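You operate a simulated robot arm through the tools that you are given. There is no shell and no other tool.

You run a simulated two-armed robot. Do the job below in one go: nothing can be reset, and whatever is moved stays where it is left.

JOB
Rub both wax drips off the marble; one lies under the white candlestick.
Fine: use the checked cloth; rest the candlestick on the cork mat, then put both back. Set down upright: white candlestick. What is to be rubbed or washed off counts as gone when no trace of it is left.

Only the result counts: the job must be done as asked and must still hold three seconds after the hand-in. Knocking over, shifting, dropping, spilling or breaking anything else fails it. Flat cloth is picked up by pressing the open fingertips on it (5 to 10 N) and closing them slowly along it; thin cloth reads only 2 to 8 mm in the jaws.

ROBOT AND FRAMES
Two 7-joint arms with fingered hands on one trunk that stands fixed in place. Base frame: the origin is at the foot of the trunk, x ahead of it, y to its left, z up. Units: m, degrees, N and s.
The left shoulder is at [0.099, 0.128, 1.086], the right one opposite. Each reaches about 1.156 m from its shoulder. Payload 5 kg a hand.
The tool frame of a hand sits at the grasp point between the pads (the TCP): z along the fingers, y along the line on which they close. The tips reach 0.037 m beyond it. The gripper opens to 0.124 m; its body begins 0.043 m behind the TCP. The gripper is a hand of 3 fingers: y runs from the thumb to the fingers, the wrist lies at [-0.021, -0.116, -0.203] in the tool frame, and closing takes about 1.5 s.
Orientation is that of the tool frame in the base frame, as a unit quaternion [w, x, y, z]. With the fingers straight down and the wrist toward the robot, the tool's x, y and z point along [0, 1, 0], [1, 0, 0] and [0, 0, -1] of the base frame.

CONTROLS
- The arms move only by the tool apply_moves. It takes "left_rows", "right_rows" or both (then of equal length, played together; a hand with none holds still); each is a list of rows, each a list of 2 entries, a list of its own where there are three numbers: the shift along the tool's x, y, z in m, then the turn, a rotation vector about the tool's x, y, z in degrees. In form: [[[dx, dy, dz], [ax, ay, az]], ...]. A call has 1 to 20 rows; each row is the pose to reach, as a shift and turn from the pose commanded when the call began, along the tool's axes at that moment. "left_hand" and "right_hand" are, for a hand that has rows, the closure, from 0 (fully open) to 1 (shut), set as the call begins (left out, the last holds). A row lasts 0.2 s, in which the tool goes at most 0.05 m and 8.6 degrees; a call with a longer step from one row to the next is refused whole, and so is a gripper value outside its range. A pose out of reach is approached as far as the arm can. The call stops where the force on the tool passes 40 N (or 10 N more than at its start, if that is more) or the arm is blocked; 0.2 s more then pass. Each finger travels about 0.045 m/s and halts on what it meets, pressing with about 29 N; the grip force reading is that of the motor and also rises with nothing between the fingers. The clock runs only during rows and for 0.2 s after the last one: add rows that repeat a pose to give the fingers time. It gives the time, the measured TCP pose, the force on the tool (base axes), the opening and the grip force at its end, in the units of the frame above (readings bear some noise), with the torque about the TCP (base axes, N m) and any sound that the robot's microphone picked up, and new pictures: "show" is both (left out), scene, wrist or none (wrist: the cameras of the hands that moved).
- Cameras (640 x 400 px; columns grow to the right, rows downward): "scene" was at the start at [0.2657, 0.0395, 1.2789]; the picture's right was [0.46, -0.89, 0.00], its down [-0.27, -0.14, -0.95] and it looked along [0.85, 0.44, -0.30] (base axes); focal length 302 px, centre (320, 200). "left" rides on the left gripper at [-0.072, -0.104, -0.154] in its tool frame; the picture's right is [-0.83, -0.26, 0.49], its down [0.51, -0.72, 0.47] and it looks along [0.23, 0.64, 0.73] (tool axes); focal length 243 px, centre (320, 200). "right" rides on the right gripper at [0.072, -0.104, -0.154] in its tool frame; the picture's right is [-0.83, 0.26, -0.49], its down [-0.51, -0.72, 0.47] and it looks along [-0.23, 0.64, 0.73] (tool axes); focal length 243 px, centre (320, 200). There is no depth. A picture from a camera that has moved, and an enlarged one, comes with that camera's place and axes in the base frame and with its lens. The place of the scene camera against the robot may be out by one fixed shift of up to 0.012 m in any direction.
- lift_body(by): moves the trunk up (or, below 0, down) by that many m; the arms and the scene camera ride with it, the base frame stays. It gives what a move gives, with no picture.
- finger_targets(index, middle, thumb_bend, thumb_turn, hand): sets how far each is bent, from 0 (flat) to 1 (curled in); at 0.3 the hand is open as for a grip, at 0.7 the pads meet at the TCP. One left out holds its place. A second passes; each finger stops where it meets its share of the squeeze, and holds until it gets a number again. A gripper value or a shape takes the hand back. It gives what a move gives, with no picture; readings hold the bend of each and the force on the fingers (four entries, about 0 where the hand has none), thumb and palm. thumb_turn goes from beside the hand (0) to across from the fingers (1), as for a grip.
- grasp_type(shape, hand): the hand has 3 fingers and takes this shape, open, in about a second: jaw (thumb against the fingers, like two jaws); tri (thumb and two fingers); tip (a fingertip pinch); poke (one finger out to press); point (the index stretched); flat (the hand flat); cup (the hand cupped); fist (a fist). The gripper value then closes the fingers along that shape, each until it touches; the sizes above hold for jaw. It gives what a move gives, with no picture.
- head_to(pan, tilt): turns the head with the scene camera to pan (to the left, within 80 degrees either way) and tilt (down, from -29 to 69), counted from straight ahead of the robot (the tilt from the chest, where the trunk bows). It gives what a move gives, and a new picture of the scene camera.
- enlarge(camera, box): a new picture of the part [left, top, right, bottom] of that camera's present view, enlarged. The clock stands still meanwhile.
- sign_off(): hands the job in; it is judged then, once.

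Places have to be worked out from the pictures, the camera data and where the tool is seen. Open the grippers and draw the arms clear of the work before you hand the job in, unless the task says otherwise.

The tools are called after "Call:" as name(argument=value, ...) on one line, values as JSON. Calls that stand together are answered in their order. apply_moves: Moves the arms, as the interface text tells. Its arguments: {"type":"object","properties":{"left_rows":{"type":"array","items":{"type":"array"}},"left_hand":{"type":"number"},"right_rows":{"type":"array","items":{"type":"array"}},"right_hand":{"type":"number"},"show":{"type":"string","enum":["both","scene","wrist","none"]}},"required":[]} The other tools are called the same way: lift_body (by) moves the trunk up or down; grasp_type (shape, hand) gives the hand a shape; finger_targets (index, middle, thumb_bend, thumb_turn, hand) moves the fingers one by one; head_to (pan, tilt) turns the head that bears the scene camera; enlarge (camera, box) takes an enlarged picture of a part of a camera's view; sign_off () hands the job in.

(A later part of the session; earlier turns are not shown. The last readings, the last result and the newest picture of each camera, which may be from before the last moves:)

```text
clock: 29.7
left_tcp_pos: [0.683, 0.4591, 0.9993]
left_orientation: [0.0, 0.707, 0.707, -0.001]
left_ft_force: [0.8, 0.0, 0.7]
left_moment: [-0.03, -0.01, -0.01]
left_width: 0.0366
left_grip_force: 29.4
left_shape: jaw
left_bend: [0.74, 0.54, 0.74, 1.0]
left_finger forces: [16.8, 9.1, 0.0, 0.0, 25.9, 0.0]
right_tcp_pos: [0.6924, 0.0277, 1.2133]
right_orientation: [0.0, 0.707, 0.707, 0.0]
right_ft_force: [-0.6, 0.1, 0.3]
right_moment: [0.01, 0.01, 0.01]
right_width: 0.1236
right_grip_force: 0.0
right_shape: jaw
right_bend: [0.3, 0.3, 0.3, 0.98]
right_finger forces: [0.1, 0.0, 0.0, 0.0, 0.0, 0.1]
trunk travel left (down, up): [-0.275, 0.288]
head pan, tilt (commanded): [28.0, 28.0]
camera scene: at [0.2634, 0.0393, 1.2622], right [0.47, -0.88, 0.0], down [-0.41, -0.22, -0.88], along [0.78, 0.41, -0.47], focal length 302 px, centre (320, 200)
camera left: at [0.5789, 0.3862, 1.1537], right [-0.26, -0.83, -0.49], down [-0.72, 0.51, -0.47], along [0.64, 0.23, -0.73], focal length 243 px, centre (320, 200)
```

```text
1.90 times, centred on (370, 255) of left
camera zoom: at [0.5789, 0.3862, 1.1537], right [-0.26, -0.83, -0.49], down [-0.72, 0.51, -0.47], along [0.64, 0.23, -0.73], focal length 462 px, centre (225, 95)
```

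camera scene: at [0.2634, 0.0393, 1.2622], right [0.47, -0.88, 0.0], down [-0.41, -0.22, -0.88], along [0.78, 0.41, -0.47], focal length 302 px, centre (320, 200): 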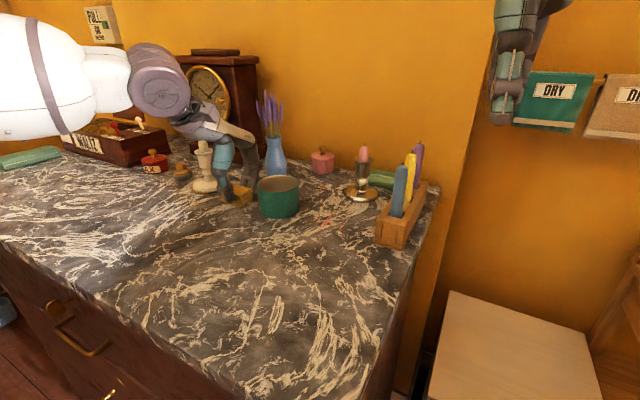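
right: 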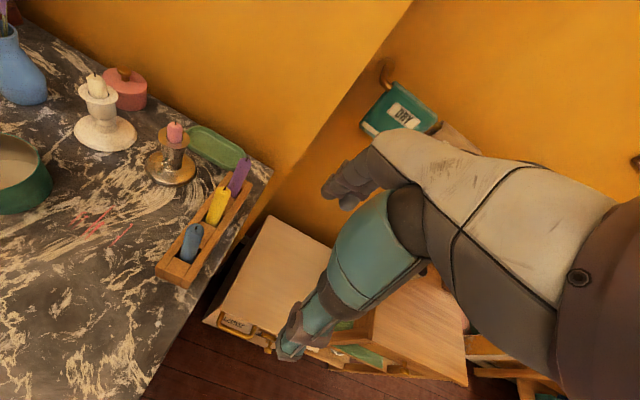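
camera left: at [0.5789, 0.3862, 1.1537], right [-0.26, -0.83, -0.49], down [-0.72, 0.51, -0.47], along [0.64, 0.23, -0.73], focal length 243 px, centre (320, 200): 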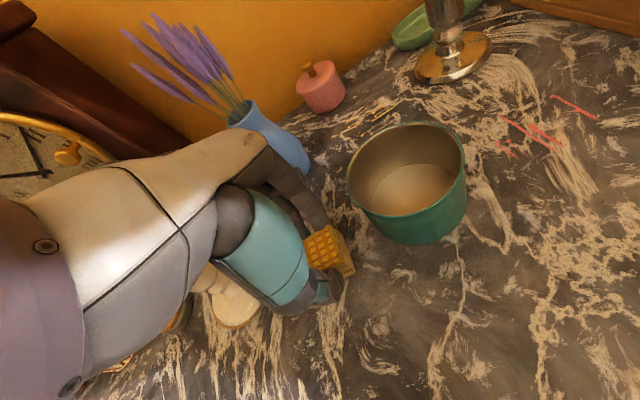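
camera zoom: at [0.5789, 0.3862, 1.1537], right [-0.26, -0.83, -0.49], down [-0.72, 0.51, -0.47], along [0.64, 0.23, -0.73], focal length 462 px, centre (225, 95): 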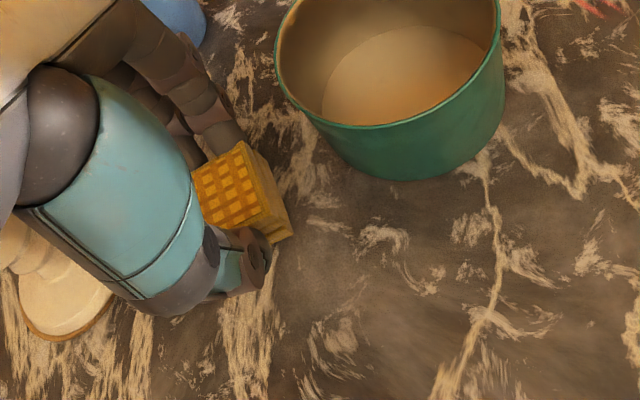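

The cloth is gripped (0.037 m, thumb 26 N). I lift it 10 cm straight up and check that it comes along.

Call:
apply_moves(left_rows=[[[0, 0, -0.01], [0, 0, 0]], [[0, 0, -0.03], [0, 0, 0]], [[0, 0, -0.065], [0, 0, 0]], [[0, 0, -0.1], [0, 0, 0]], [[0, 0, -0.1], [0, 0, 0]]], show="both")

Call:
enlarge(camera="scene", box=[180, 100, 320, 230])

Call:
enlarge(camera="right", box=[60, 180, 200, 260])

```text
clock: 30.9
left_tcp_pos: [0.6804, 0.4596, 1.0991]
left_orientation: [0.001, 0.707, 0.707, 0.0]
left_ft_force: [-0.6, 0.3, 0.1]
left_moment: [-0.01, 0.02, -0.01]
left_width: 0.0367
left_grip_force: 28.8
left_shape: jaw
left_bend: [0.74, 0.54, 0.74, 1.0]
left_finger forces: [16.8, 9.1, 0.1, 0.0, 25.9, 0.0]
right_tcp_pos: [0.693, 0.0266, 1.2137]
right_orientation: [0.0, 0.707, 0.707, 0.001]
right_ft_force: [-0.2, 1.0, -0.5]
right_moment: [-0.01, 0.01, 0.02]
right_width: 0.1237
right_grip_force: 0.0
right_shape: jaw
right_bend: [0.3, 0.3, 0.3, 0.98]
right_finger forces: [0.1, 0.1, 0.0, 0.0, 0.0, 0.0]
trunk travel left (down, up): [-0.275, 0.288]
head pan, tilt (commanded): [28.0, 28.0]
camera scene: at [0.2638, 0.0399, 1.262], right [0.47, -0.88, 0.0], down [-0.41, -0.22, -0.88], along [0.78, 0.41, -0.47], focal length 302 px, centre (320, 200)
camera left: at [0.5774, 0.386, 1.2534], right [-0.26, -0.83, -0.49], down [-0.72, 0.51, -0.47], along [0.64, 0.23, -0.73], focal length 243 px, centre (320, 200)
```

scene: 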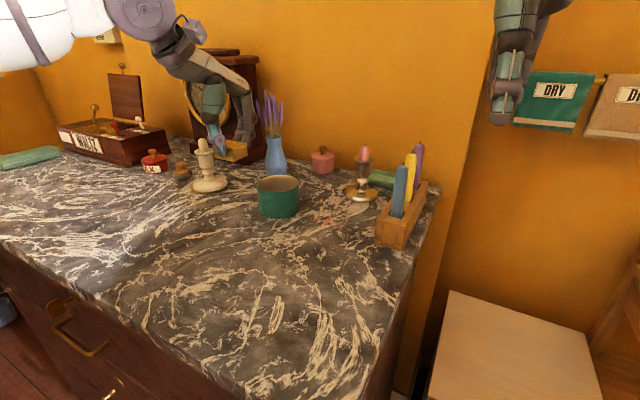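
left: 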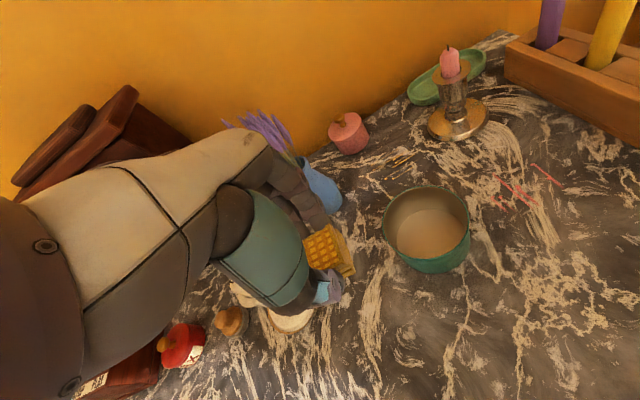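

```text
3.08 times, centred on (250, 165) of scene
camera zoom: at [0.2638, 0.0399, 1.262], right [0.47, -0.88, 0.0], down [-0.41, -0.22, -0.88], along [0.78, 0.41, -0.47], focal length 930 px, centre (535, 308)
```

zoom: 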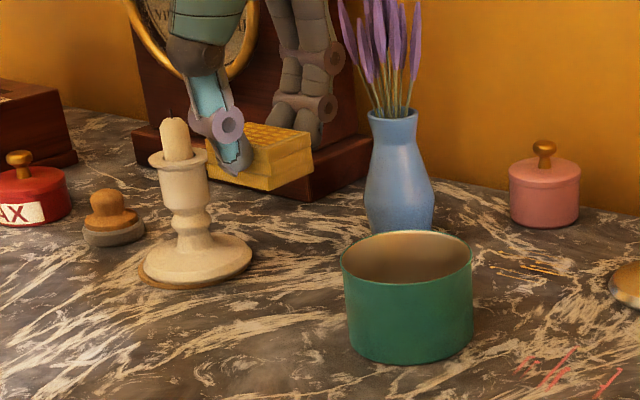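

```text
4.57 times, centred on (130, 220) of right
camera zoom: at [0.5898, 0.0998, 1.365], right [0.26, -0.83, 0.49], down [-0.72, -0.51, -0.47], along [0.64, -0.23, -0.73], focal length 1109 px, centre (1189, 109)
```

zoom: 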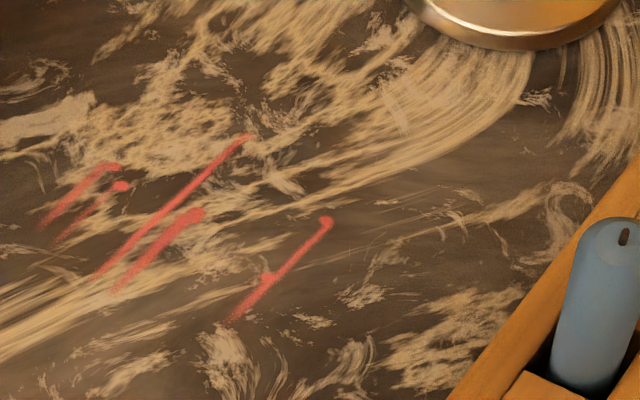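

The cloth is held firmly with its bottom below the fingertips. The red drip A spans x 0.677–0.733, y 0.229–0.285; I carry the cloth over the pot and down to about 1 cm above it.

Call:
apply_moves(left_rows=[[[-0.039, 0.004, 0], [0, 0, 0]], [[-0.078, 0.008, 0], [0, 0, 0]], [[-0.117, 0.012, 0], [0, 0, 0]], [[-0.156, 0.016, 0], [0, 0, 0]], [[-0.194, 0.02, 0], [0, 0, 0]], [[-0.194, 0.02, 0.04], [0, 0, 0]], [[-0.194, 0.02, 0.07], [0, 0, 0]], [[-0.194, 0.02, 0.09], [0, 0, 0]], [[-0.194, 0.02, 0.09], [0, 0, 0]]], show="both")

Call:
enlarge(camera="scene", box=[240, 120, 420, 250])

Call:
enlarge(camera="right", box=[0, 60, 220, 240])

```text
clock: 32.9
left_tcp_pos: [0.7012, 0.2669, 1.0115]
left_orientation: [0.0, 0.707, 0.707, 0.0]
left_ft_force: [1.1, 0.0, -0.7]
left_moment: [-0.02, 0.01, -0.01]
left_width: 0.0369
left_grip_force: 29.2
left_shape: jaw
left_bend: [0.74, 0.54, 0.74, 1.0]
left_finger forces: [16.7, 9.1, 0.0, 0.0, 25.8, 0.0]
right_tcp_pos: [0.6929, 0.0277, 1.214]
right_orientation: [0.0, 0.707, 0.707, 0.0]
right_ft_force: [-0.7, 0.0, -0.1]
right_moment: [0.03, -0.03, -0.02]
right_width: 0.1234
right_grip_force: 0.0
right_shape: jaw
right_bend: [0.3, 0.3, 0.3, 0.98]
right_finger forces: [0.0, 0.1, 0.0, 0.0, 0.0, 0.0]
trunk travel left (down, up): [-0.275, 0.288]
head pan, tilt (commanded): [28.0, 28.0]
camera scene: at [0.2633, 0.0396, 1.2622], right [0.47, -0.88, 0.0], down [-0.41, -0.22, -0.88], along [0.78, 0.41, -0.47], focal length 302 px, centre (320, 200)
camera left: at [0.5977, 0.194, 1.165], right [-0.26, -0.83, -0.49], down [-0.72, 0.51, -0.47], along [0.64, 0.23, -0.73], focal length 243 px, centre (320, 200)
```

scene: 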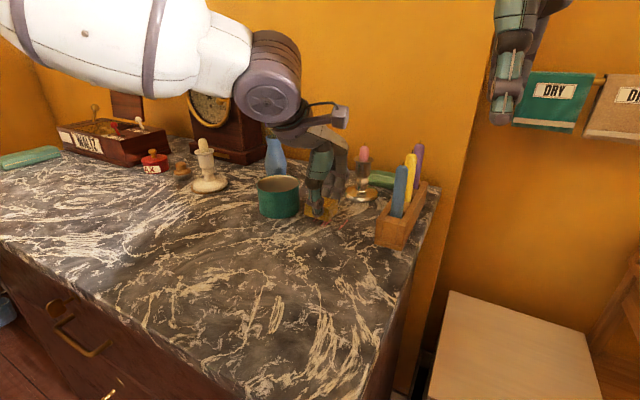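
left: 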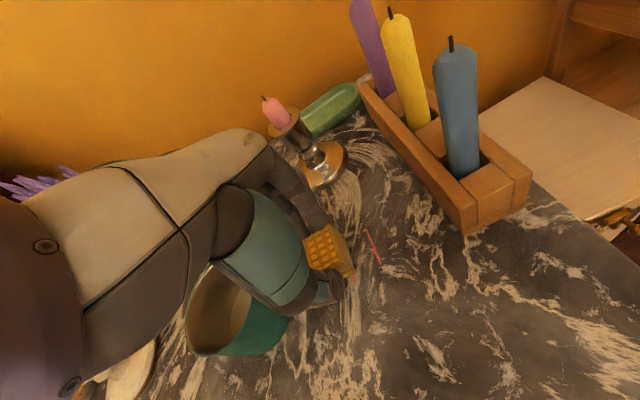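

```text
3.08 times, centred on (330, 185) of scene
camera zoom: at [0.2633, 0.0396, 1.2622], right [0.47, -0.88, 0.0], down [-0.41, -0.22, -0.88], along [0.78, 0.41, -0.47], focal length 930 px, centre (289, 246)
```

zoom: 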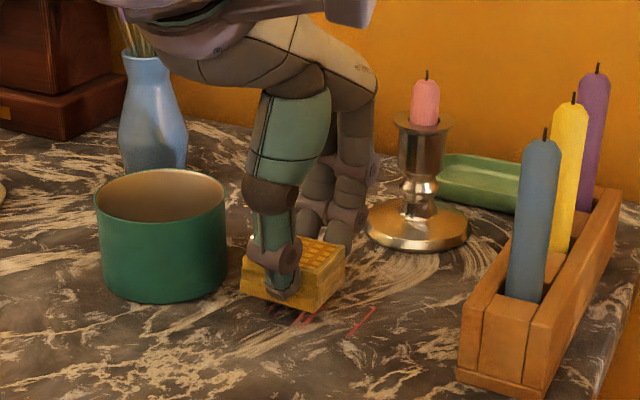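

```text
2.22 times, centred on (110, 150) of right
camera zoom: at [0.5892, 0.0995, 1.3654], right [0.26, -0.83, 0.49], down [-0.72, -0.51, -0.47], along [0.64, -0.23, -0.73], focal length 539 px, centre (787, 311)
```

zoom: 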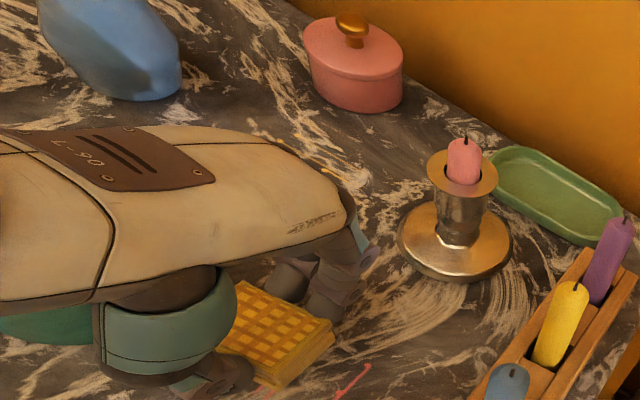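

The cloth is poised right above drip A and clear of the pot. I lower it in small steps to touch the marble and read the pressing force.

Call:
apply_moves(left_rows=[[[0, 0, 0.006], [0, 0, 0]], [[0, 0, 0.01], [0, 0, 0]], [[0, 0, 0.013], [0, 0, 0]], [[0, 0, 0.015], [0, 0, 0]], [[0, 0, 0.015], [0, 0, 0]]], show="none")

```text
clock: 34.1
left_tcp_pos: [0.7012, 0.2659, 0.9982]
left_orientation: [0.002, 0.707, 0.707, 0.002]
left_ft_force: [3.2, 3.2, 22.1]
left_moment: [0.1, -0.14, 0.03]
left_width: 0.0379
left_grip_force: 29.2
left_shape: jaw
left_bend: [0.74, 0.54, 0.74, 1.0]
left_finger forces: [20.6, 12.0, 0.0, 0.0, 29.3, 0.1]
right_tcp_pos: [0.6909, 0.0259, 1.2147]
right_orientation: [0.0, 0.706, 0.708, 0.0]
right_ft_force: [1.1, 0.2, -0.2]
right_moment: [-0.01, -0.01, 0.0]
right_width: 0.1238
right_grip_force: 0.0
right_shape: jaw
right_bend: [0.3, 0.3, 0.3, 0.98]
right_finger forces: [0.1, 0.0, 0.1, 0.1, 0.0, 0.0]
trunk travel left (down, up): [-0.275, 0.288]
head pan, tilt (commanded): [28.0, 28.0]
```

Contact made with 22 N; I ease off by 1 mm and rub back and forth along x in three lines across the red drip.

Call:
apply_moves(left_rows=[[[0, -0.013, -0.001], [0, 0, 0]], [[0, -0.026, -0.001], [0, 0, 0]], [[0, 0, -0.001], [0, 0, 0]], [[0, 0.024, -0.001], [0, 0, 0]], [[0, 0, -0.001], [0, 0, 0]], [[0, -0.026, -0.001], [0, 0, 0]], [[-0.014, -0.026, -0.001], [0, 0, 0]], [[-0.014, 0, -0.001], [0, 0, 0]], [[-0.014, 0.024, -0.001], [0, 0, 0]], [[-0.014, 0, -0.001], [0, 0, 0]], [[-0.014, -0.026, -0.001], [0, 0, 0]], [[-0.028, -0.026, -0.001], [0, 0, 0]], [[-0.028, 0, -0.001], [0, 0, 0]], [[-0.028, 0.024, -0.001], [0, 0, 0]], [[-0.028, 0, -0.001], [0, 0, 0]], [[-0.028, -0.026, -0.001], [0, 0, 0]], [[-0.028, 0, -0.001], [0, 0, 0]], [[-0.028, 0.024, -0.001], [0, 0, 0]], [[-0.014, 0.024, -0.001], [0, 0, 0]], [[0, 0.024, -0.001], [0, 0, 0]]], show="both")

Call:
enlarge(camera="scene", box=[240, 120, 420, 250])

Call:
enlarge(camera="right", box=[0, 100, 220, 260])

```text
clock: 38.3
left_tcp_pos: [0.7259, 0.2667, 0.997]
left_orientation: [0.0, 0.707, 0.707, 0.001]
left_ft_force: [1.0, -6.1, 12.1]
left_moment: [-0.2, 0.04, 0.01]
left_width: 0.038
left_grip_force: 29.0
left_shape: jaw
left_bend: [0.74, 0.55, 0.74, 1.0]
left_finger forces: [20.3, 9.3, 0.0, 0.0, 28.4, 0.0]
right_tcp_pos: [0.6916, 0.0251, 1.2139]
right_orientation: [0.0, 0.707, 0.708, 0.0]
right_ft_force: [-0.2, 0.3, -0.4]
right_moment: [0.03, -0.04, 0.0]
right_width: 0.1235
right_grip_force: 0.0
right_shape: jaw
right_bend: [0.3, 0.3, 0.3, 0.98]
right_finger forces: [0.0, 0.0, 0.0, 0.0, 0.0, 0.0]
trunk travel left (down, up): [-0.275, 0.288]
head pan, tilt (commanded): [28.0, 28.0]
camera scene: at [0.2621, 0.0384, 1.2625], right [0.47, -0.88, 0.0], down [-0.41, -0.22, -0.88], along [0.78, 0.41, -0.47], focal length 302 px, centre (320, 200)
camera left: at [0.6212, 0.192, 1.1513], right [-0.26, -0.83, -0.49], down [-0.72, 0.51, -0.47], along [0.64, 0.23, -0.73], focal length 243 px, centre (320, 200)
```

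scene: 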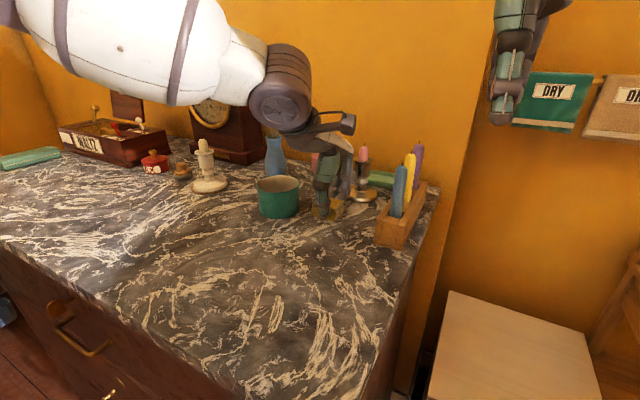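
left: 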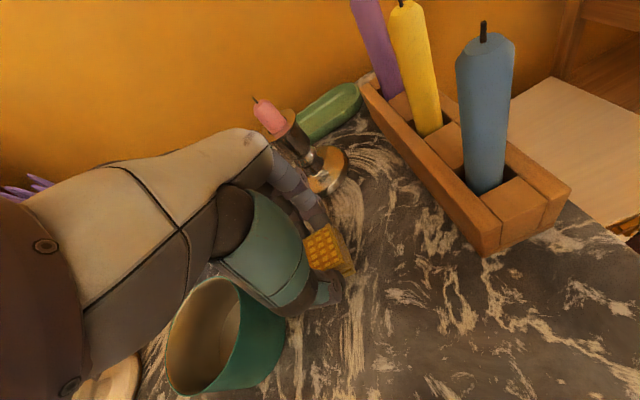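

```text
3.08 times, centred on (330, 185) of scene
camera zoom: at [0.2621, 0.0384, 1.2625], right [0.47, -0.88, 0.0], down [-0.41, -0.22, -0.88], along [0.78, 0.41, -0.47], focal length 930 px, centre (289, 246)
```

zoom: 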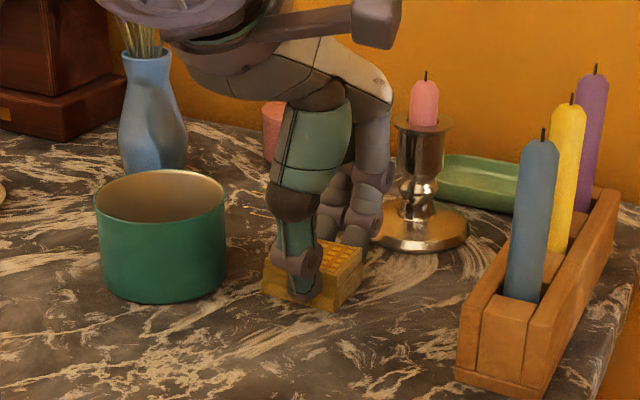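

```text
2.50 times, centred on (110, 180) of right
camera zoom: at [0.588, 0.0981, 1.3661], right [0.26, -0.83, 0.49], down [-0.72, -0.51, -0.47], along [0.64, -0.23, -0.73], focal length 606 px, centre (845, 250)
```

zoom: 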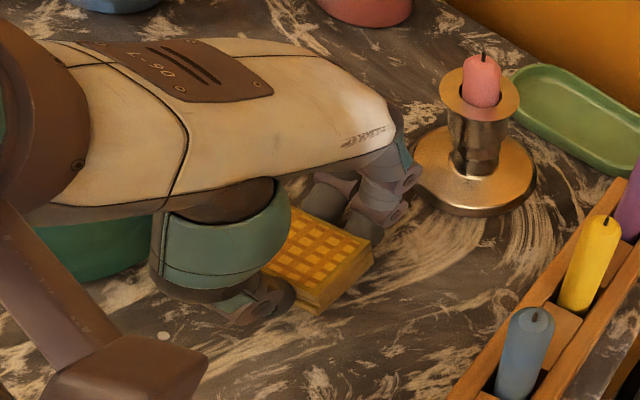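

The visible part of the red streaks is gone. I add a second pass with strokes along y over the whole patch before lifting to inspect.

Call:
apply_moves(left_rows=[[[-0.03, 0, 0], [0, 0, 0]], [[0.002, 0, 0], [0, 0, 0]], [[0.002, -0.012, 0], [0, 0, 0]], [[-0.03, -0.012, 0], [0, 0, 0]], [[-0.03, -0.024, 0], [0, 0, 0]], [[0.002, -0.024, 0], [0, 0, 0]], [[0.002, -0.036, 0], [0, 0, 0]], [[-0.03, -0.036, 0], [0, 0, 0]], [[-0.03, -0.05, 0], [0, 0, 0]], [[0.002, -0.05, 0], [0, 0, 0]], [[-0.03, -0.05, 0], [0, 0, 0]], [[-0.03, -0.036, 0], [0, 0, 0]], [[0.002, -0.036, 0], [0, 0, 0]], [[0.002, -0.024, 0], [0, 0, 0]], [[-0.03, -0.024, 0], [0, 0, 0]], [[-0.03, -0.012, 0], [0, 0, 0]], [[0.002, -0.012, 0], [0, 0, 0]], [[0.002, 0, 0], [0, 0, 0]], [[-0.03, 0, 0], [0, 0, 0]], [[-0.014, -0.025, 0], [0, 0, 0]]], show="none")

Call:
apply_moves(left_rows=[[[0, 0, -0.03], [0, 0, 0]], [[0, 0, -0.07], [0, 0, 0]], [[0, 0, -0.11], [0, 0, 0]], [[0, 0, -0.14], [0, 0, 0]], [[0, 0, -0.14], [0, 0, 0]]], show="both")

Call:
enlarge(camera="scene", box=[280, 160, 400, 250])

Call:
enlarge(camera="right", box=[0, 100, 220, 260])

Call:
enlarge(camera="left", box=[280, 160, 460, 340])

```text
clock: 42.5
left_tcp_pos: [0.6979, 0.2511, 0.9965]
left_orientation: [0.003, 0.706, 0.708, 0.0]
left_ft_force: [2.4, -4.6, 11.4]
left_moment: [-0.19, -0.19, -0.05]
left_width: 0.0381
left_grip_force: 28.7
left_shape: jaw
left_bend: [0.74, 0.54, 0.74, 1.0]
left_finger forces: [20.1, 10.8, 0.1, 0.0, 28.0, 0.0]
right_tcp_pos: [0.6899, 0.0283, 1.2158]
right_orientation: [0.002, 0.707, 0.707, 0.001]
right_ft_force: [-0.3, 0.7, 0.2]
right_moment: [-0.04, -0.01, 0.0]
right_width: 0.1238
right_grip_force: 0.0
right_shape: jaw
right_bend: [0.3, 0.3, 0.3, 0.98]
right_finger forces: [0.0, 0.1, 0.0, 0.0, 0.0, 0.0]
trunk travel left (down, up): [-0.275, 0.288]
head pan, tilt (commanded): [28.0, 28.0]
```

```text
clock: 43.7
left_tcp_pos: [0.7013, 0.2509, 1.135]
left_orientation: [0.001, 0.707, 0.707, 0.0]
left_ft_force: [0.2, 0.2, -0.8]
left_moment: [-0.01, 0.01, -0.01]
left_width: 0.0377
left_grip_force: 29.1
left_shape: jaw
left_bend: [0.74, 0.54, 0.74, 1.0]
left_finger forces: [17.8, 9.6, 0.0, 0.1, 27.6, 0.1]
right_tcp_pos: [0.6941, 0.0272, 1.2119]
right_orientation: [0.0, 0.707, 0.707, 0.0]
right_ft_force: [0.5, -0.1, 0.4]
right_moment: [0.02, 0.01, -0.02]
right_width: 0.1237
right_grip_force: 0.0
right_shape: jaw
right_bend: [0.3, 0.3, 0.3, 0.98]
right_finger forces: [0.0, 0.1, 0.0, 0.0, 0.1, 0.1]
trunk travel left (down, up): [-0.275, 0.288]
head pan, tilt (commanded): [28.0, 28.0]
camera scene: at [0.2639, 0.0395, 1.262], right [0.47, -0.88, 0.0], down [-0.41, -0.22, -0.88], along [0.78, 0.41, -0.47], focal length 302 px, centre (320, 200)
camera left: at [0.5974, 0.1772, 1.2902], right [-0.26, -0.83, -0.49], down [-0.72, 0.51, -0.47], along [0.64, 0.23, -0.73], focal length 243 px, centre (320, 200)
```

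scene: 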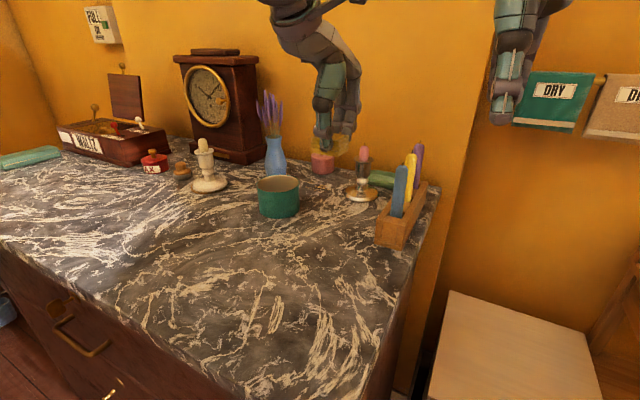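
left: 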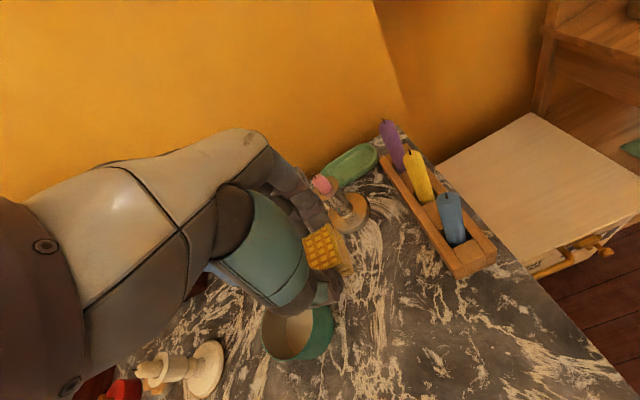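

```text
4.44 times, centred on (340, 205) of scene
camera zoom: at [0.2639, 0.0395, 1.262], right [0.47, -0.88, 0.0], down [-0.41, -0.22, -0.88], along [0.78, 0.41, -0.47], focal length 1344 px, centre (231, 178)
```

zoom: 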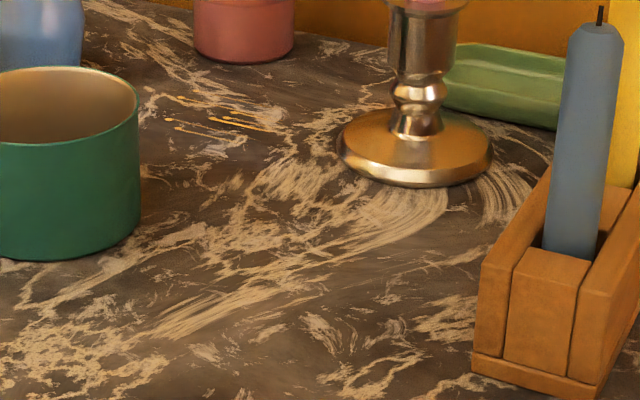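

```text
2.50 times, centred on (110, 180) of right
camera zoom: at [0.5898, 0.0993, 1.3651], right [0.26, -0.83, 0.49], down [-0.72, -0.51, -0.47], along [0.64, -0.23, -0.73], focal length 606 px, centre (845, 250)
```

zoom: 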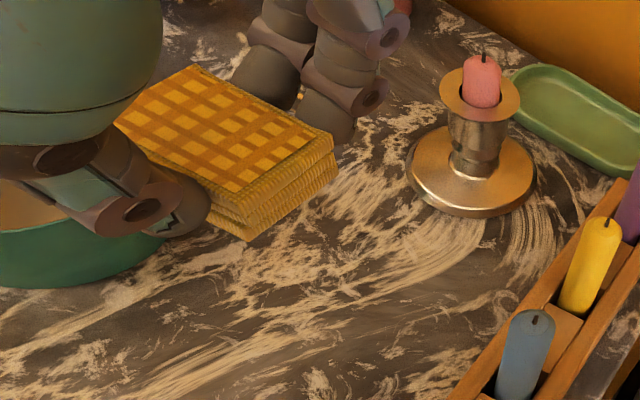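

```text
2.22 times, centred on (370, 250) of left
camera zoom: at [0.5974, 0.1772, 1.2902], right [-0.26, -0.83, -0.49], down [-0.72, 0.51, -0.47], along [0.64, 0.23, -0.73], focal length 539 px, centre (209, 89)
```

zoom: 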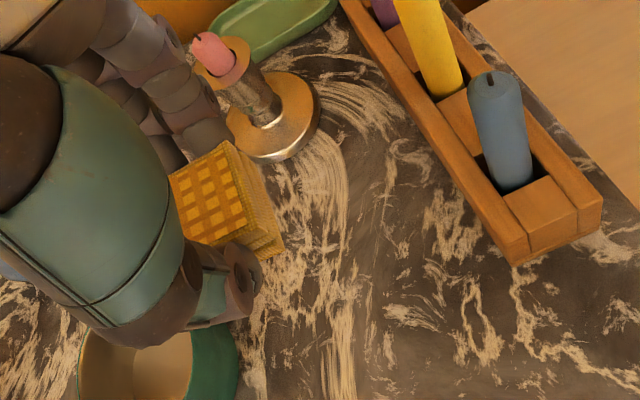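

Drip A is completely gone in all views. Now I carry the cloth over to drip B (centre ≈ (0.821, 0.349)) between brass stick, pots and vase, and lower to about 1 cm above it.

Call:
apply_moves(left_rows=[[[0.0236, 0.03, 0], [0, 0, 0]], [[0.0472, 0.06, 0], [0, 0, 0]], [[0.0708, 0.09, 0], [0, 0, 0]], [[0.0945, 0.119, 0], [0, 0, 0]], [[0.0945, 0.119, 0.03], [0, 0, 0]], [[0.0945, 0.119, 0.06], [0, 0, 0]], [[0.0945, 0.119, 0.085], [0, 0, 0]], [[0.0945, 0.119, 0.085], [0, 0, 0]]], show="both")

Call:
enlarge(camera="scene", box=[240, 90, 420, 220])

Call:
enlarge(camera="right", box=[0, 20, 220, 180])

```text
clock: 45.5
left_tcp_pos: [0.8187, 0.3455, 1.0511]
left_orientation: [0.001, 0.707, 0.707, -0.001]
left_ft_force: [-0.5, 0.1, 0.9]
left_moment: [-0.01, 0.01, -0.01]
left_width: 0.0376
left_grip_force: 29.1
left_shape: jaw
left_bend: [0.74, 0.54, 0.74, 1.0]
left_finger forces: [17.7, 9.7, 0.0, 0.1, 27.5, 0.0]
right_tcp_pos: [0.6922, 0.0259, 1.2148]
right_orientation: [0.001, 0.707, 0.707, 0.0]
right_ft_force: [-0.5, 0.5, -0.1]
right_moment: [0.02, -0.03, 0.02]
right_width: 0.1235
right_grip_force: 0.0
right_shape: jaw
right_bend: [0.3, 0.3, 0.3, 0.98]
right_finger forces: [0.0, 0.0, 0.1, 0.1, 0.1, 0.1]
trunk travel left (down, up): [-0.275, 0.288]
head pan, tilt (commanded): [28.0, 28.0]
camera scene: at [0.2628, 0.039, 1.2624], right [0.47, -0.88, 0.0], down [-0.41, -0.22, -0.88], along [0.78, 0.41, -0.47], focal length 302 px, centre (320, 200)
camera left: at [0.7149, 0.2731, 1.2048], right [-0.26, -0.83, -0.49], down [-0.72, 0.51, -0.47], along [0.64, 0.23, -0.73], focal length 243 px, centre (320, 200)
```

scene: 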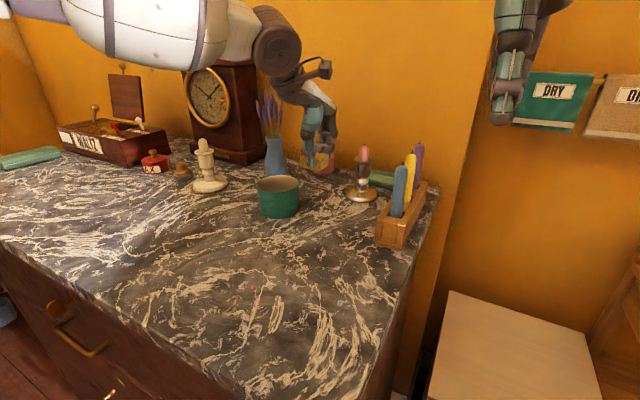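
left: 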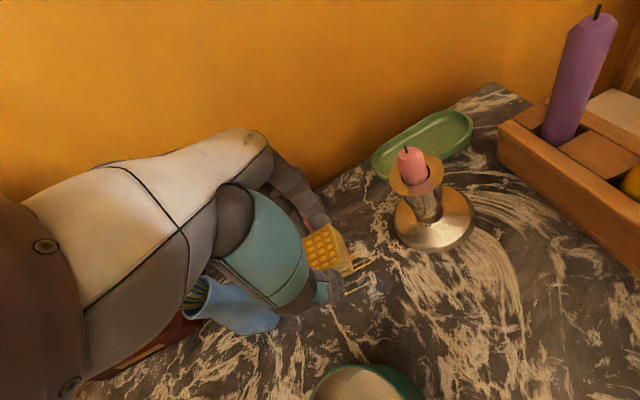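

```text
3.08 times, centred on (330, 155) of scene
camera zoom: at [0.2628, 0.039, 1.2624], right [0.47, -0.88, 0.0], down [-0.41, -0.22, -0.88], along [0.78, 0.41, -0.47], focal length 930 px, centre (289, 338)
```

zoom: 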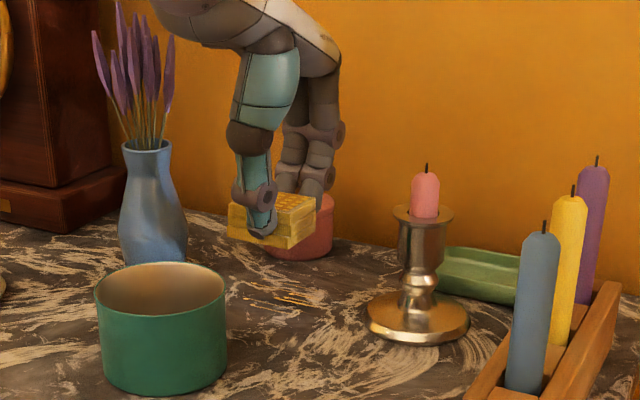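

```text
2.50 times, centred on (110, 100) of right
camera zoom: at [0.5887, 0.0989, 1.3657], right [0.26, -0.83, 0.49], down [-0.72, -0.51, -0.47], along [0.64, -0.23, -0.73], focal length 606 px, centre (845, 450)
```

zoom: 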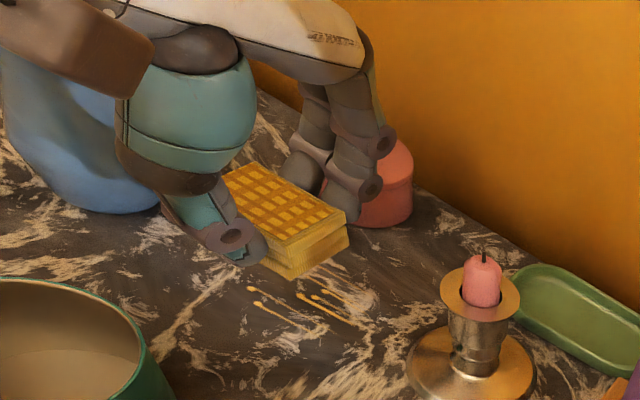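

All clear around the hand. I lower to contact in small steps.

Call:
apply_moves(left_rows=[[[0, 0, 0.02], [0, 0, 0]], [[0, 0, 0.036], [0, 0, 0]], [[0, 0, 0.046], [0, 0, 0]], [[0, 0, 0.051], [0, 0, 0]], [[0, 0, 0.054], [0, 0, 0]], [[0, 0, 0.054], [0, 0, 0]]], show="none")

Call:
enlarge(camera="scene", box=[240, 90, 420, 220])

Call:
enlarge(camera="right", box=[0, 20, 220, 180])

```text
clock: 46.9
left_tcp_pos: [0.8193, 0.3474, 0.9978]
left_orientation: [0.0, 0.707, 0.707, 0.001]
left_ft_force: [1.1, 1.1, 4.2]
left_moment: [0.06, -0.09, 0.01]
left_width: 0.0378
left_grip_force: 29.2
left_shape: jaw
left_bend: [0.74, 0.54, 0.74, 1.0]
left_finger forces: [18.0, 9.9, 0.0, 0.1, 27.7, 0.0]
right_tcp_pos: [0.6929, 0.0274, 1.214]
right_orientation: [0.0, 0.707, 0.707, 0.0]
right_ft_force: [-0.1, -0.4, -0.4]
right_moment: [0.01, 0.03, -0.01]
right_width: 0.1235
right_grip_force: 0.1
right_shape: jaw
right_bend: [0.3, 0.3, 0.3, 0.98]
right_finger forces: [0.1, 0.1, 0.1, 0.1, 0.1, 0.1]
trunk travel left (down, up): [-0.275, 0.288]
head pan, tilt (commanded): [28.0, 28.0]
```

```text
3.08 times, centred on (330, 155) of scene
camera zoom: at [0.263, 0.0392, 1.2623], right [0.47, -0.88, 0.0], down [-0.41, -0.22, -0.88], along [0.78, 0.41, -0.47], focal length 930 px, centre (289, 338)
```

zoom: 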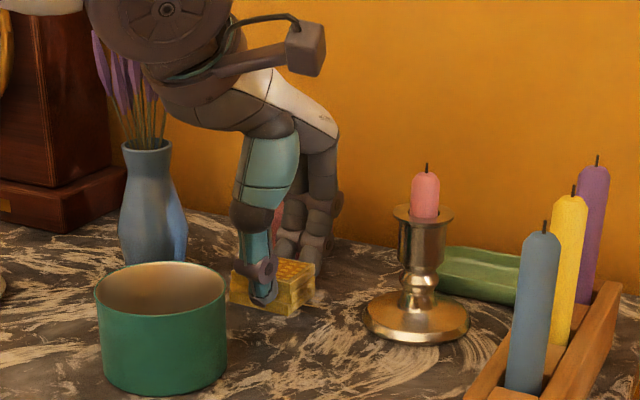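

```text
2.50 times, centred on (110, 100) of right
camera zoom: at [0.589, 0.0991, 1.3656], right [0.26, -0.83, 0.49], down [-0.72, -0.51, -0.47], along [0.64, -0.23, -0.73], focal length 606 px, centre (845, 450)
```

zoom: 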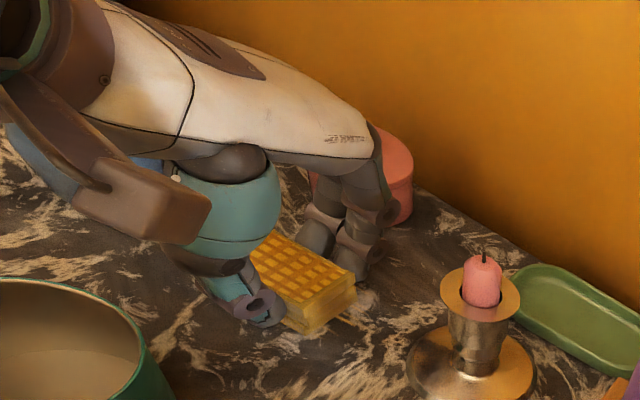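

Light contact (4 N) on drip B. I press 1 mm more and rub over the patch, keeping the far-left corner short of the pink pot.

Call:
apply_moves(left_rows=[[[0.0, -0.009, 0.001], [0, 0, 0]], [[-0.009, -0.009, 0.001], [0, 0, 0]], [[-0.018, -0.009, 0.001], [0, 0, 0]], [[-0.018, 0.0, 0.001], [0, 0, 0]], [[-0.018, 0.012, 0.001], [0, 0, 0]], [[-0.009, 0.012, 0.001], [0, 0, 0]], [[0.0, 0.01, 0.001], [0, 0, 0]], [[0.0, 0.0, 0.001], [0, 0, 0]], [[0.012, 0.0, 0.001], [0, 0, 0]], [[0.012, -0.009, 0.001], [0, 0, 0]], [[0.0, -0.009, 0.001], [0, 0, 0]], [[-0.018, -0.009, 0.001], [0, 0, 0]], [[-0.018, 0.012, 0.001], [0, 0, 0]], [[0.0, 0.008, 0.001], [0, 0, 0]], [[0.012, 0.002, 0.001], [0, 0, 0]], [[0.012, -0.009, 0.001], [0, 0, 0]], [[-0.018, -0.009, 0.001], [0, 0, 0]], [[-0.018, 0.012, 0.001], [0, 0, 0]], [[0.0, 0.003, 0.001], [0, 0, 0]], [[0.012, 0.001, 0.001], [0, 0, 0]]], show="none")

Call:
enlarge(camera="scene", box=[240, 90, 420, 220])

Call:
enlarge(camera="right", box=[0, 20, 220, 180])

```text
clock: 51.1
left_tcp_pos: [0.8196, 0.357, 0.997]
left_orientation: [0.0, 0.708, 0.706, -0.001]
left_ft_force: [-3.3, -2.6, 10.4]
left_moment: [-0.06, 0.07, -0.01]
left_width: 0.0377
left_grip_force: 29.0
left_shape: jaw
left_bend: [0.74, 0.54, 0.74, 1.0]
left_finger forces: [18.3, 9.4, 0.0, 0.1, 30.8, 0.1]
right_tcp_pos: [0.6928, 0.0261, 1.2145]
right_orientation: [0.0, 0.707, 0.707, 0.002]
right_ft_force: [-0.7, 0.5, 0.5]
right_moment: [0.04, 0.04, -0.02]
right_width: 0.1233
right_grip_force: 0.1
right_shape: jaw
right_bend: [0.3, 0.3, 0.3, 0.98]
right_finger forces: [0.0, 0.0, 0.0, 0.0, 0.0, 0.0]
trunk travel left (down, up): [-0.275, 0.288]
head pan, tilt (commanded): [28.0, 28.0]
```

```text
3.08 times, centred on (330, 155) of scene
camera zoom: at [0.2624, 0.038, 1.2625], right [0.47, -0.88, 0.0], down [-0.41, -0.22, -0.88], along [0.78, 0.41, -0.47], focal length 930 px, centre (289, 338)
```

zoom: 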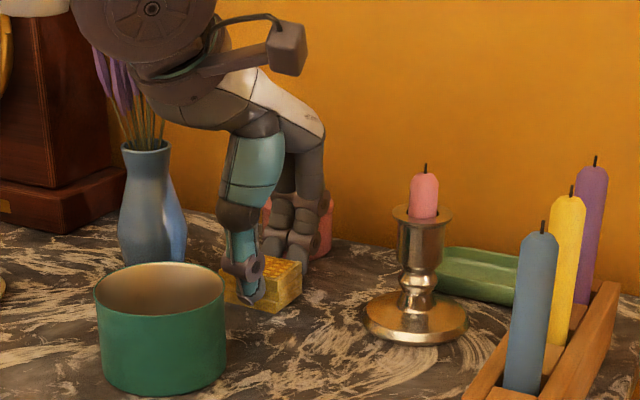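

```text
2.50 times, centred on (110, 100) of right
camera zoom: at [0.5882, 0.0978, 1.366], right [0.26, -0.83, 0.49], down [-0.72, -0.51, -0.47], along [0.64, -0.23, -0.73], focal length 606 px, centre (845, 450)
```

zoom: 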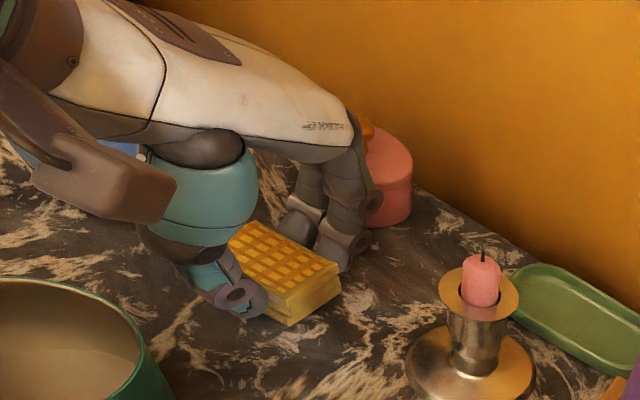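

The exposed part of drip B is gone. I do one more set of strokes, then lift and inspect.

Call:
apply_moves(left_rows=[[[0, -0.01, 0], [0, 0, 0]], [[-0.015, -0.01, 0], [0, 0, 0]], [[-0.03, -0.01, 0], [0, 0, 0]], [[-0.03, 0, 0], [0, 0, 0]], [[-0.015, 0, 0], [0, 0, 0]], [[0, 0, 0], [0, 0, 0]], [[0, 0.002, 0], [0, 0, 0]], [[-0.012, 0.008, 0], [0, 0, 0]], [[-0.02, 0.011, 0], [0, 0, 0]], [[-0.03, 0.011, 0], [0, 0, 0]], [[-0.03, -0.005, 0], [0, 0, 0]], [[0, -0.005, 0], [0, 0, 0]], [[0, -0.01, 0], [0, 0, 0]], [[-0.03, -0.01, 0], [0, 0, 0]], [[-0.03, 0.011, 0], [0, 0, 0]], [[-0.012, 0.009, 0], [0, 0, 0]], [[0, 0.002, 0], [0, 0, 0]], [[-0.012, 0, 0], [0, 0, 0]]], show="none")

Call:
apply_moves(left_rows=[[[0, 0, -0.03], [0, 0, 0]], [[0, 0, -0.07], [0, 0, 0]], [[0, 0, -0.11], [0, 0, 0]], [[0, 0, -0.14], [0, 0, 0]], [[0, -0.045, -0.14], [0, 0, 0]], [[0, -0.09, -0.14], [0, 0, 0]], [[0, -0.125, -0.14], [0, 0, 0]], [[0, -0.125, -0.14], [0, 0, 0]]], show="both")

Call:
enlarge(camera="scene", box=[270, 140, 400, 240])

Call:
enlarge(camera="right", box=[40, 60, 220, 240])

Call:
enlarge(camera="left", box=[280, 120, 480, 330])

```text
clock: 54.9
left_tcp_pos: [0.8193, 0.3458, 0.9967]
left_orientation: [0.0, 0.707, 0.707, 0.0]
left_ft_force: [0.7, 2.2, 6.1]
left_moment: [0.1, -0.08, 0.07]
left_width: 0.0376
left_grip_force: 28.9
left_shape: jaw
left_bend: [0.74, 0.54, 0.74, 1.0]
left_finger forces: [18.7, 11.2, 0.0, 0.1, 29.0, 0.1]
right_tcp_pos: [0.6925, 0.0265, 1.2137]
right_orientation: [0.001, 0.707, 0.707, 0.0]
right_ft_force: [0.2, -0.5, -0.4]
right_moment: [0.01, -0.01, 0.05]
right_width: 0.1234
right_grip_force: 0.1
right_shape: jaw
right_bend: [0.3, 0.3, 0.3, 0.98]
right_finger forces: [0.0, 0.0, 0.1, 0.0, 0.1, 0.0]
trunk travel left (down, up): [-0.275, 0.288]
head pan, tilt (commanded): [28.0, 28.0]
```

```text
clock: 56.7
left_tcp_pos: [0.6949, 0.3459, 1.1368]
left_orientation: [-0.001, 0.707, 0.707, -0.001]
left_ft_force: [0.6, 0.2, 0.2]
left_moment: [0.01, -0.01, -0.01]
left_width: 0.0373
left_grip_force: 29.3
left_shape: jaw
left_bend: [0.74, 0.54, 0.74, 1.0]
left_finger forces: [18.1, 10.1, 0.0, 0.0, 28.1, 0.0]
right_tcp_pos: [0.6937, 0.0272, 1.2133]
right_orientation: [0.0, 0.707, 0.707, 0.0]
right_ft_force: [0.6, -0.9, -0.4]
right_moment: [0.04, 0.0, -0.02]
right_width: 0.1235
right_grip_force: 0.0
right_shape: jaw
right_bend: [0.3, 0.3, 0.3, 0.98]
right_finger forces: [0.0, 0.0, 0.1, 0.0, 0.1, 0.1]
trunk travel left (down, up): [-0.275, 0.288]
head pan, tilt (commanded): [28.0, 28.0]
camera scene: at [0.264, 0.0393, 1.262], right [0.47, -0.88, 0.0], down [-0.41, -0.22, -0.88], along [0.78, 0.41, -0.47], focal length 302 px, centre (320, 200)
camera left: at [0.5924, 0.2723, 1.2908], right [-0.26, -0.83, -0.49], down [-0.72, 0.51, -0.47], along [0.64, 0.23, -0.73], focal length 243 px, centre (320, 200)
```

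scene: 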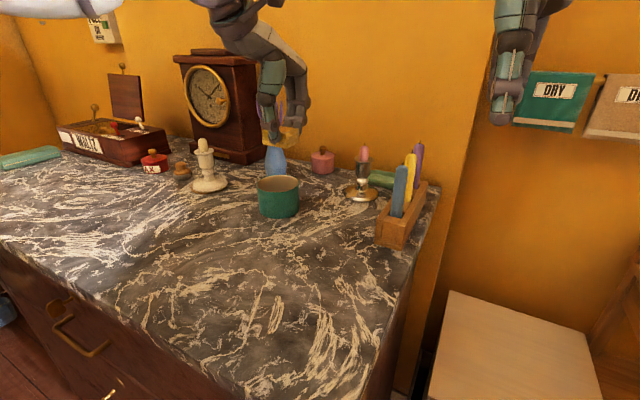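
left: 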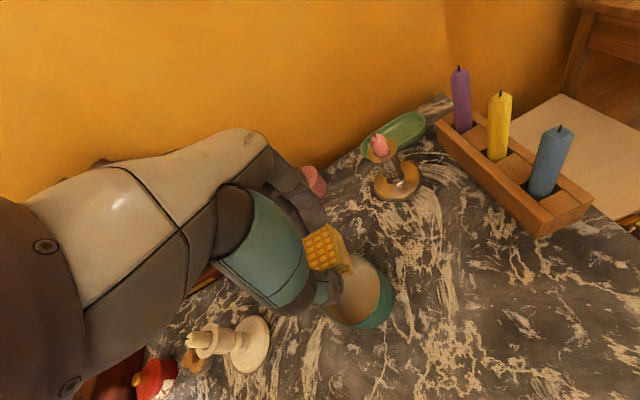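

```text
4.00 times, centred on (335, 190) of scene
camera zoom: at [0.264, 0.0393, 1.262], right [0.47, -0.88, 0.0], down [-0.41, -0.22, -0.88], along [0.78, 0.41, -0.47], focal length 1210 px, centre (260, 240)
```

zoom: 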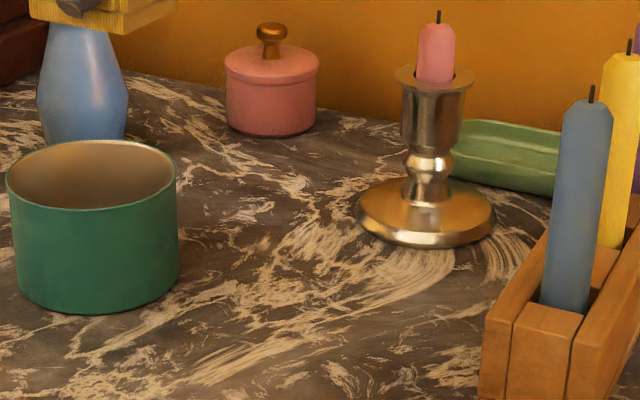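

```text
2.22 times, centred on (130, 150) of right
camera zoom: at [0.59, 0.0992, 1.365], right [0.26, -0.83, 0.49], down [-0.72, -0.51, -0.47], along [0.64, -0.23, -0.73], focal length 539 px, centre (742, 311)
```

zoom: 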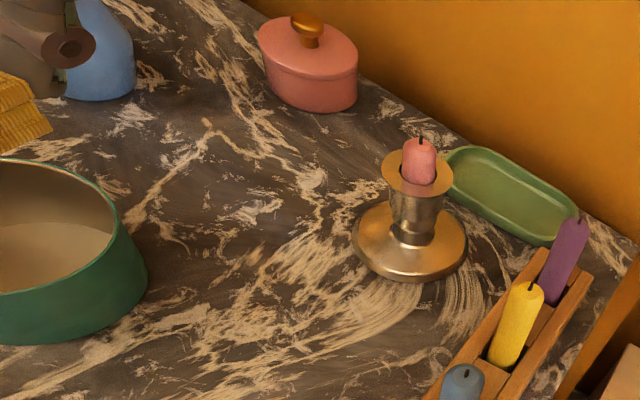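

```text
1.90 times, centred on (380, 225) of left
camera zoom: at [0.5924, 0.2723, 1.2908], right [-0.26, -0.83, -0.49], down [-0.72, 0.51, -0.47], along [0.64, 0.23, -0.73], focal length 462 px, centre (206, 152)
```

zoom: 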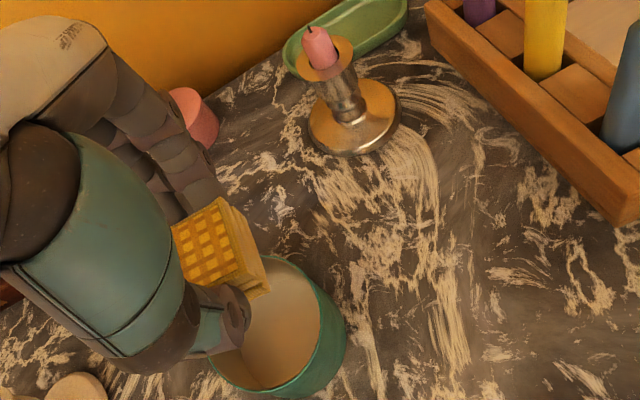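

Both drips look gone. I zoom closer on both patches for any faint remainder.

Call:
enlarge(camera="right", box=[70, 90, 160, 160])

Call:
enlarge(camera="right", box=[60, 180, 180, 260])

Call:
enlarge(camera="scene", box=[300, 165, 370, 235])

```text
5.71 times, centred on (115, 125) of right
camera zoom: at [0.59, 0.0992, 1.365], right [0.26, -0.83, 0.49], down [-0.72, -0.51, -0.47], along [0.64, -0.23, -0.73], focal length 1386 px, centre (1491, 629)
```

zoom: 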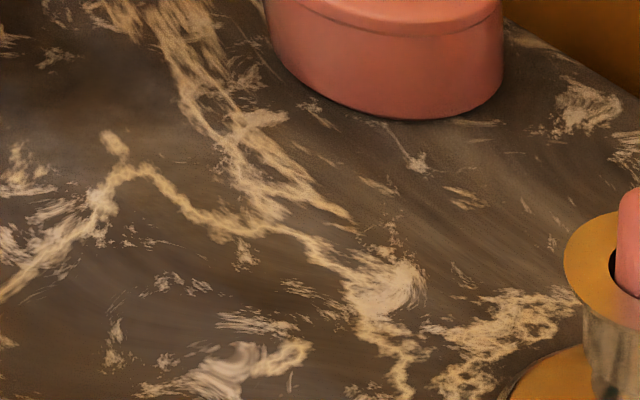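

```text
5.00 times, centred on (120, 220) of right
camera zoom: at [0.59, 0.0992, 1.365], right [0.26, -0.83, 0.49], down [-0.72, -0.51, -0.47], along [0.64, -0.23, -0.73], focal length 1213 px, centre (1320, 100)
```

zoom: 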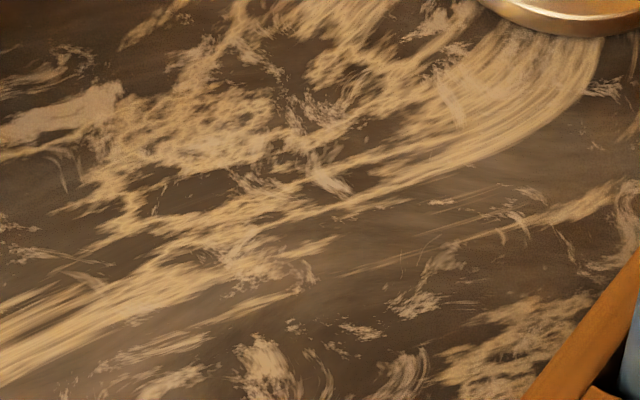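

```text
5.71 times, centred on (335, 200) of scene
camera zoom: at [0.264, 0.0393, 1.262], right [0.47, -0.88, 0.0], down [-0.41, -0.22, -0.88], along [0.78, 0.41, -0.47], focal length 1728 px, centre (234, 200)
```

zoom: 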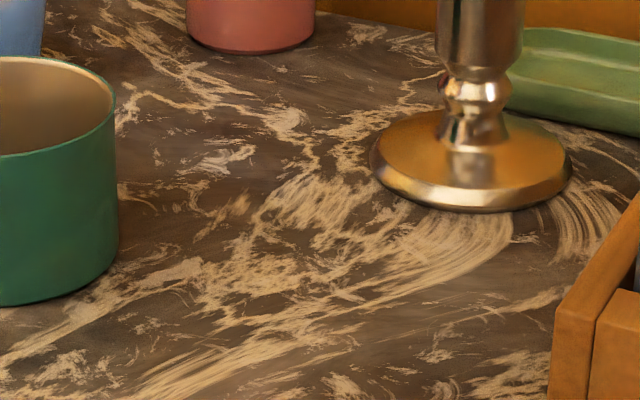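

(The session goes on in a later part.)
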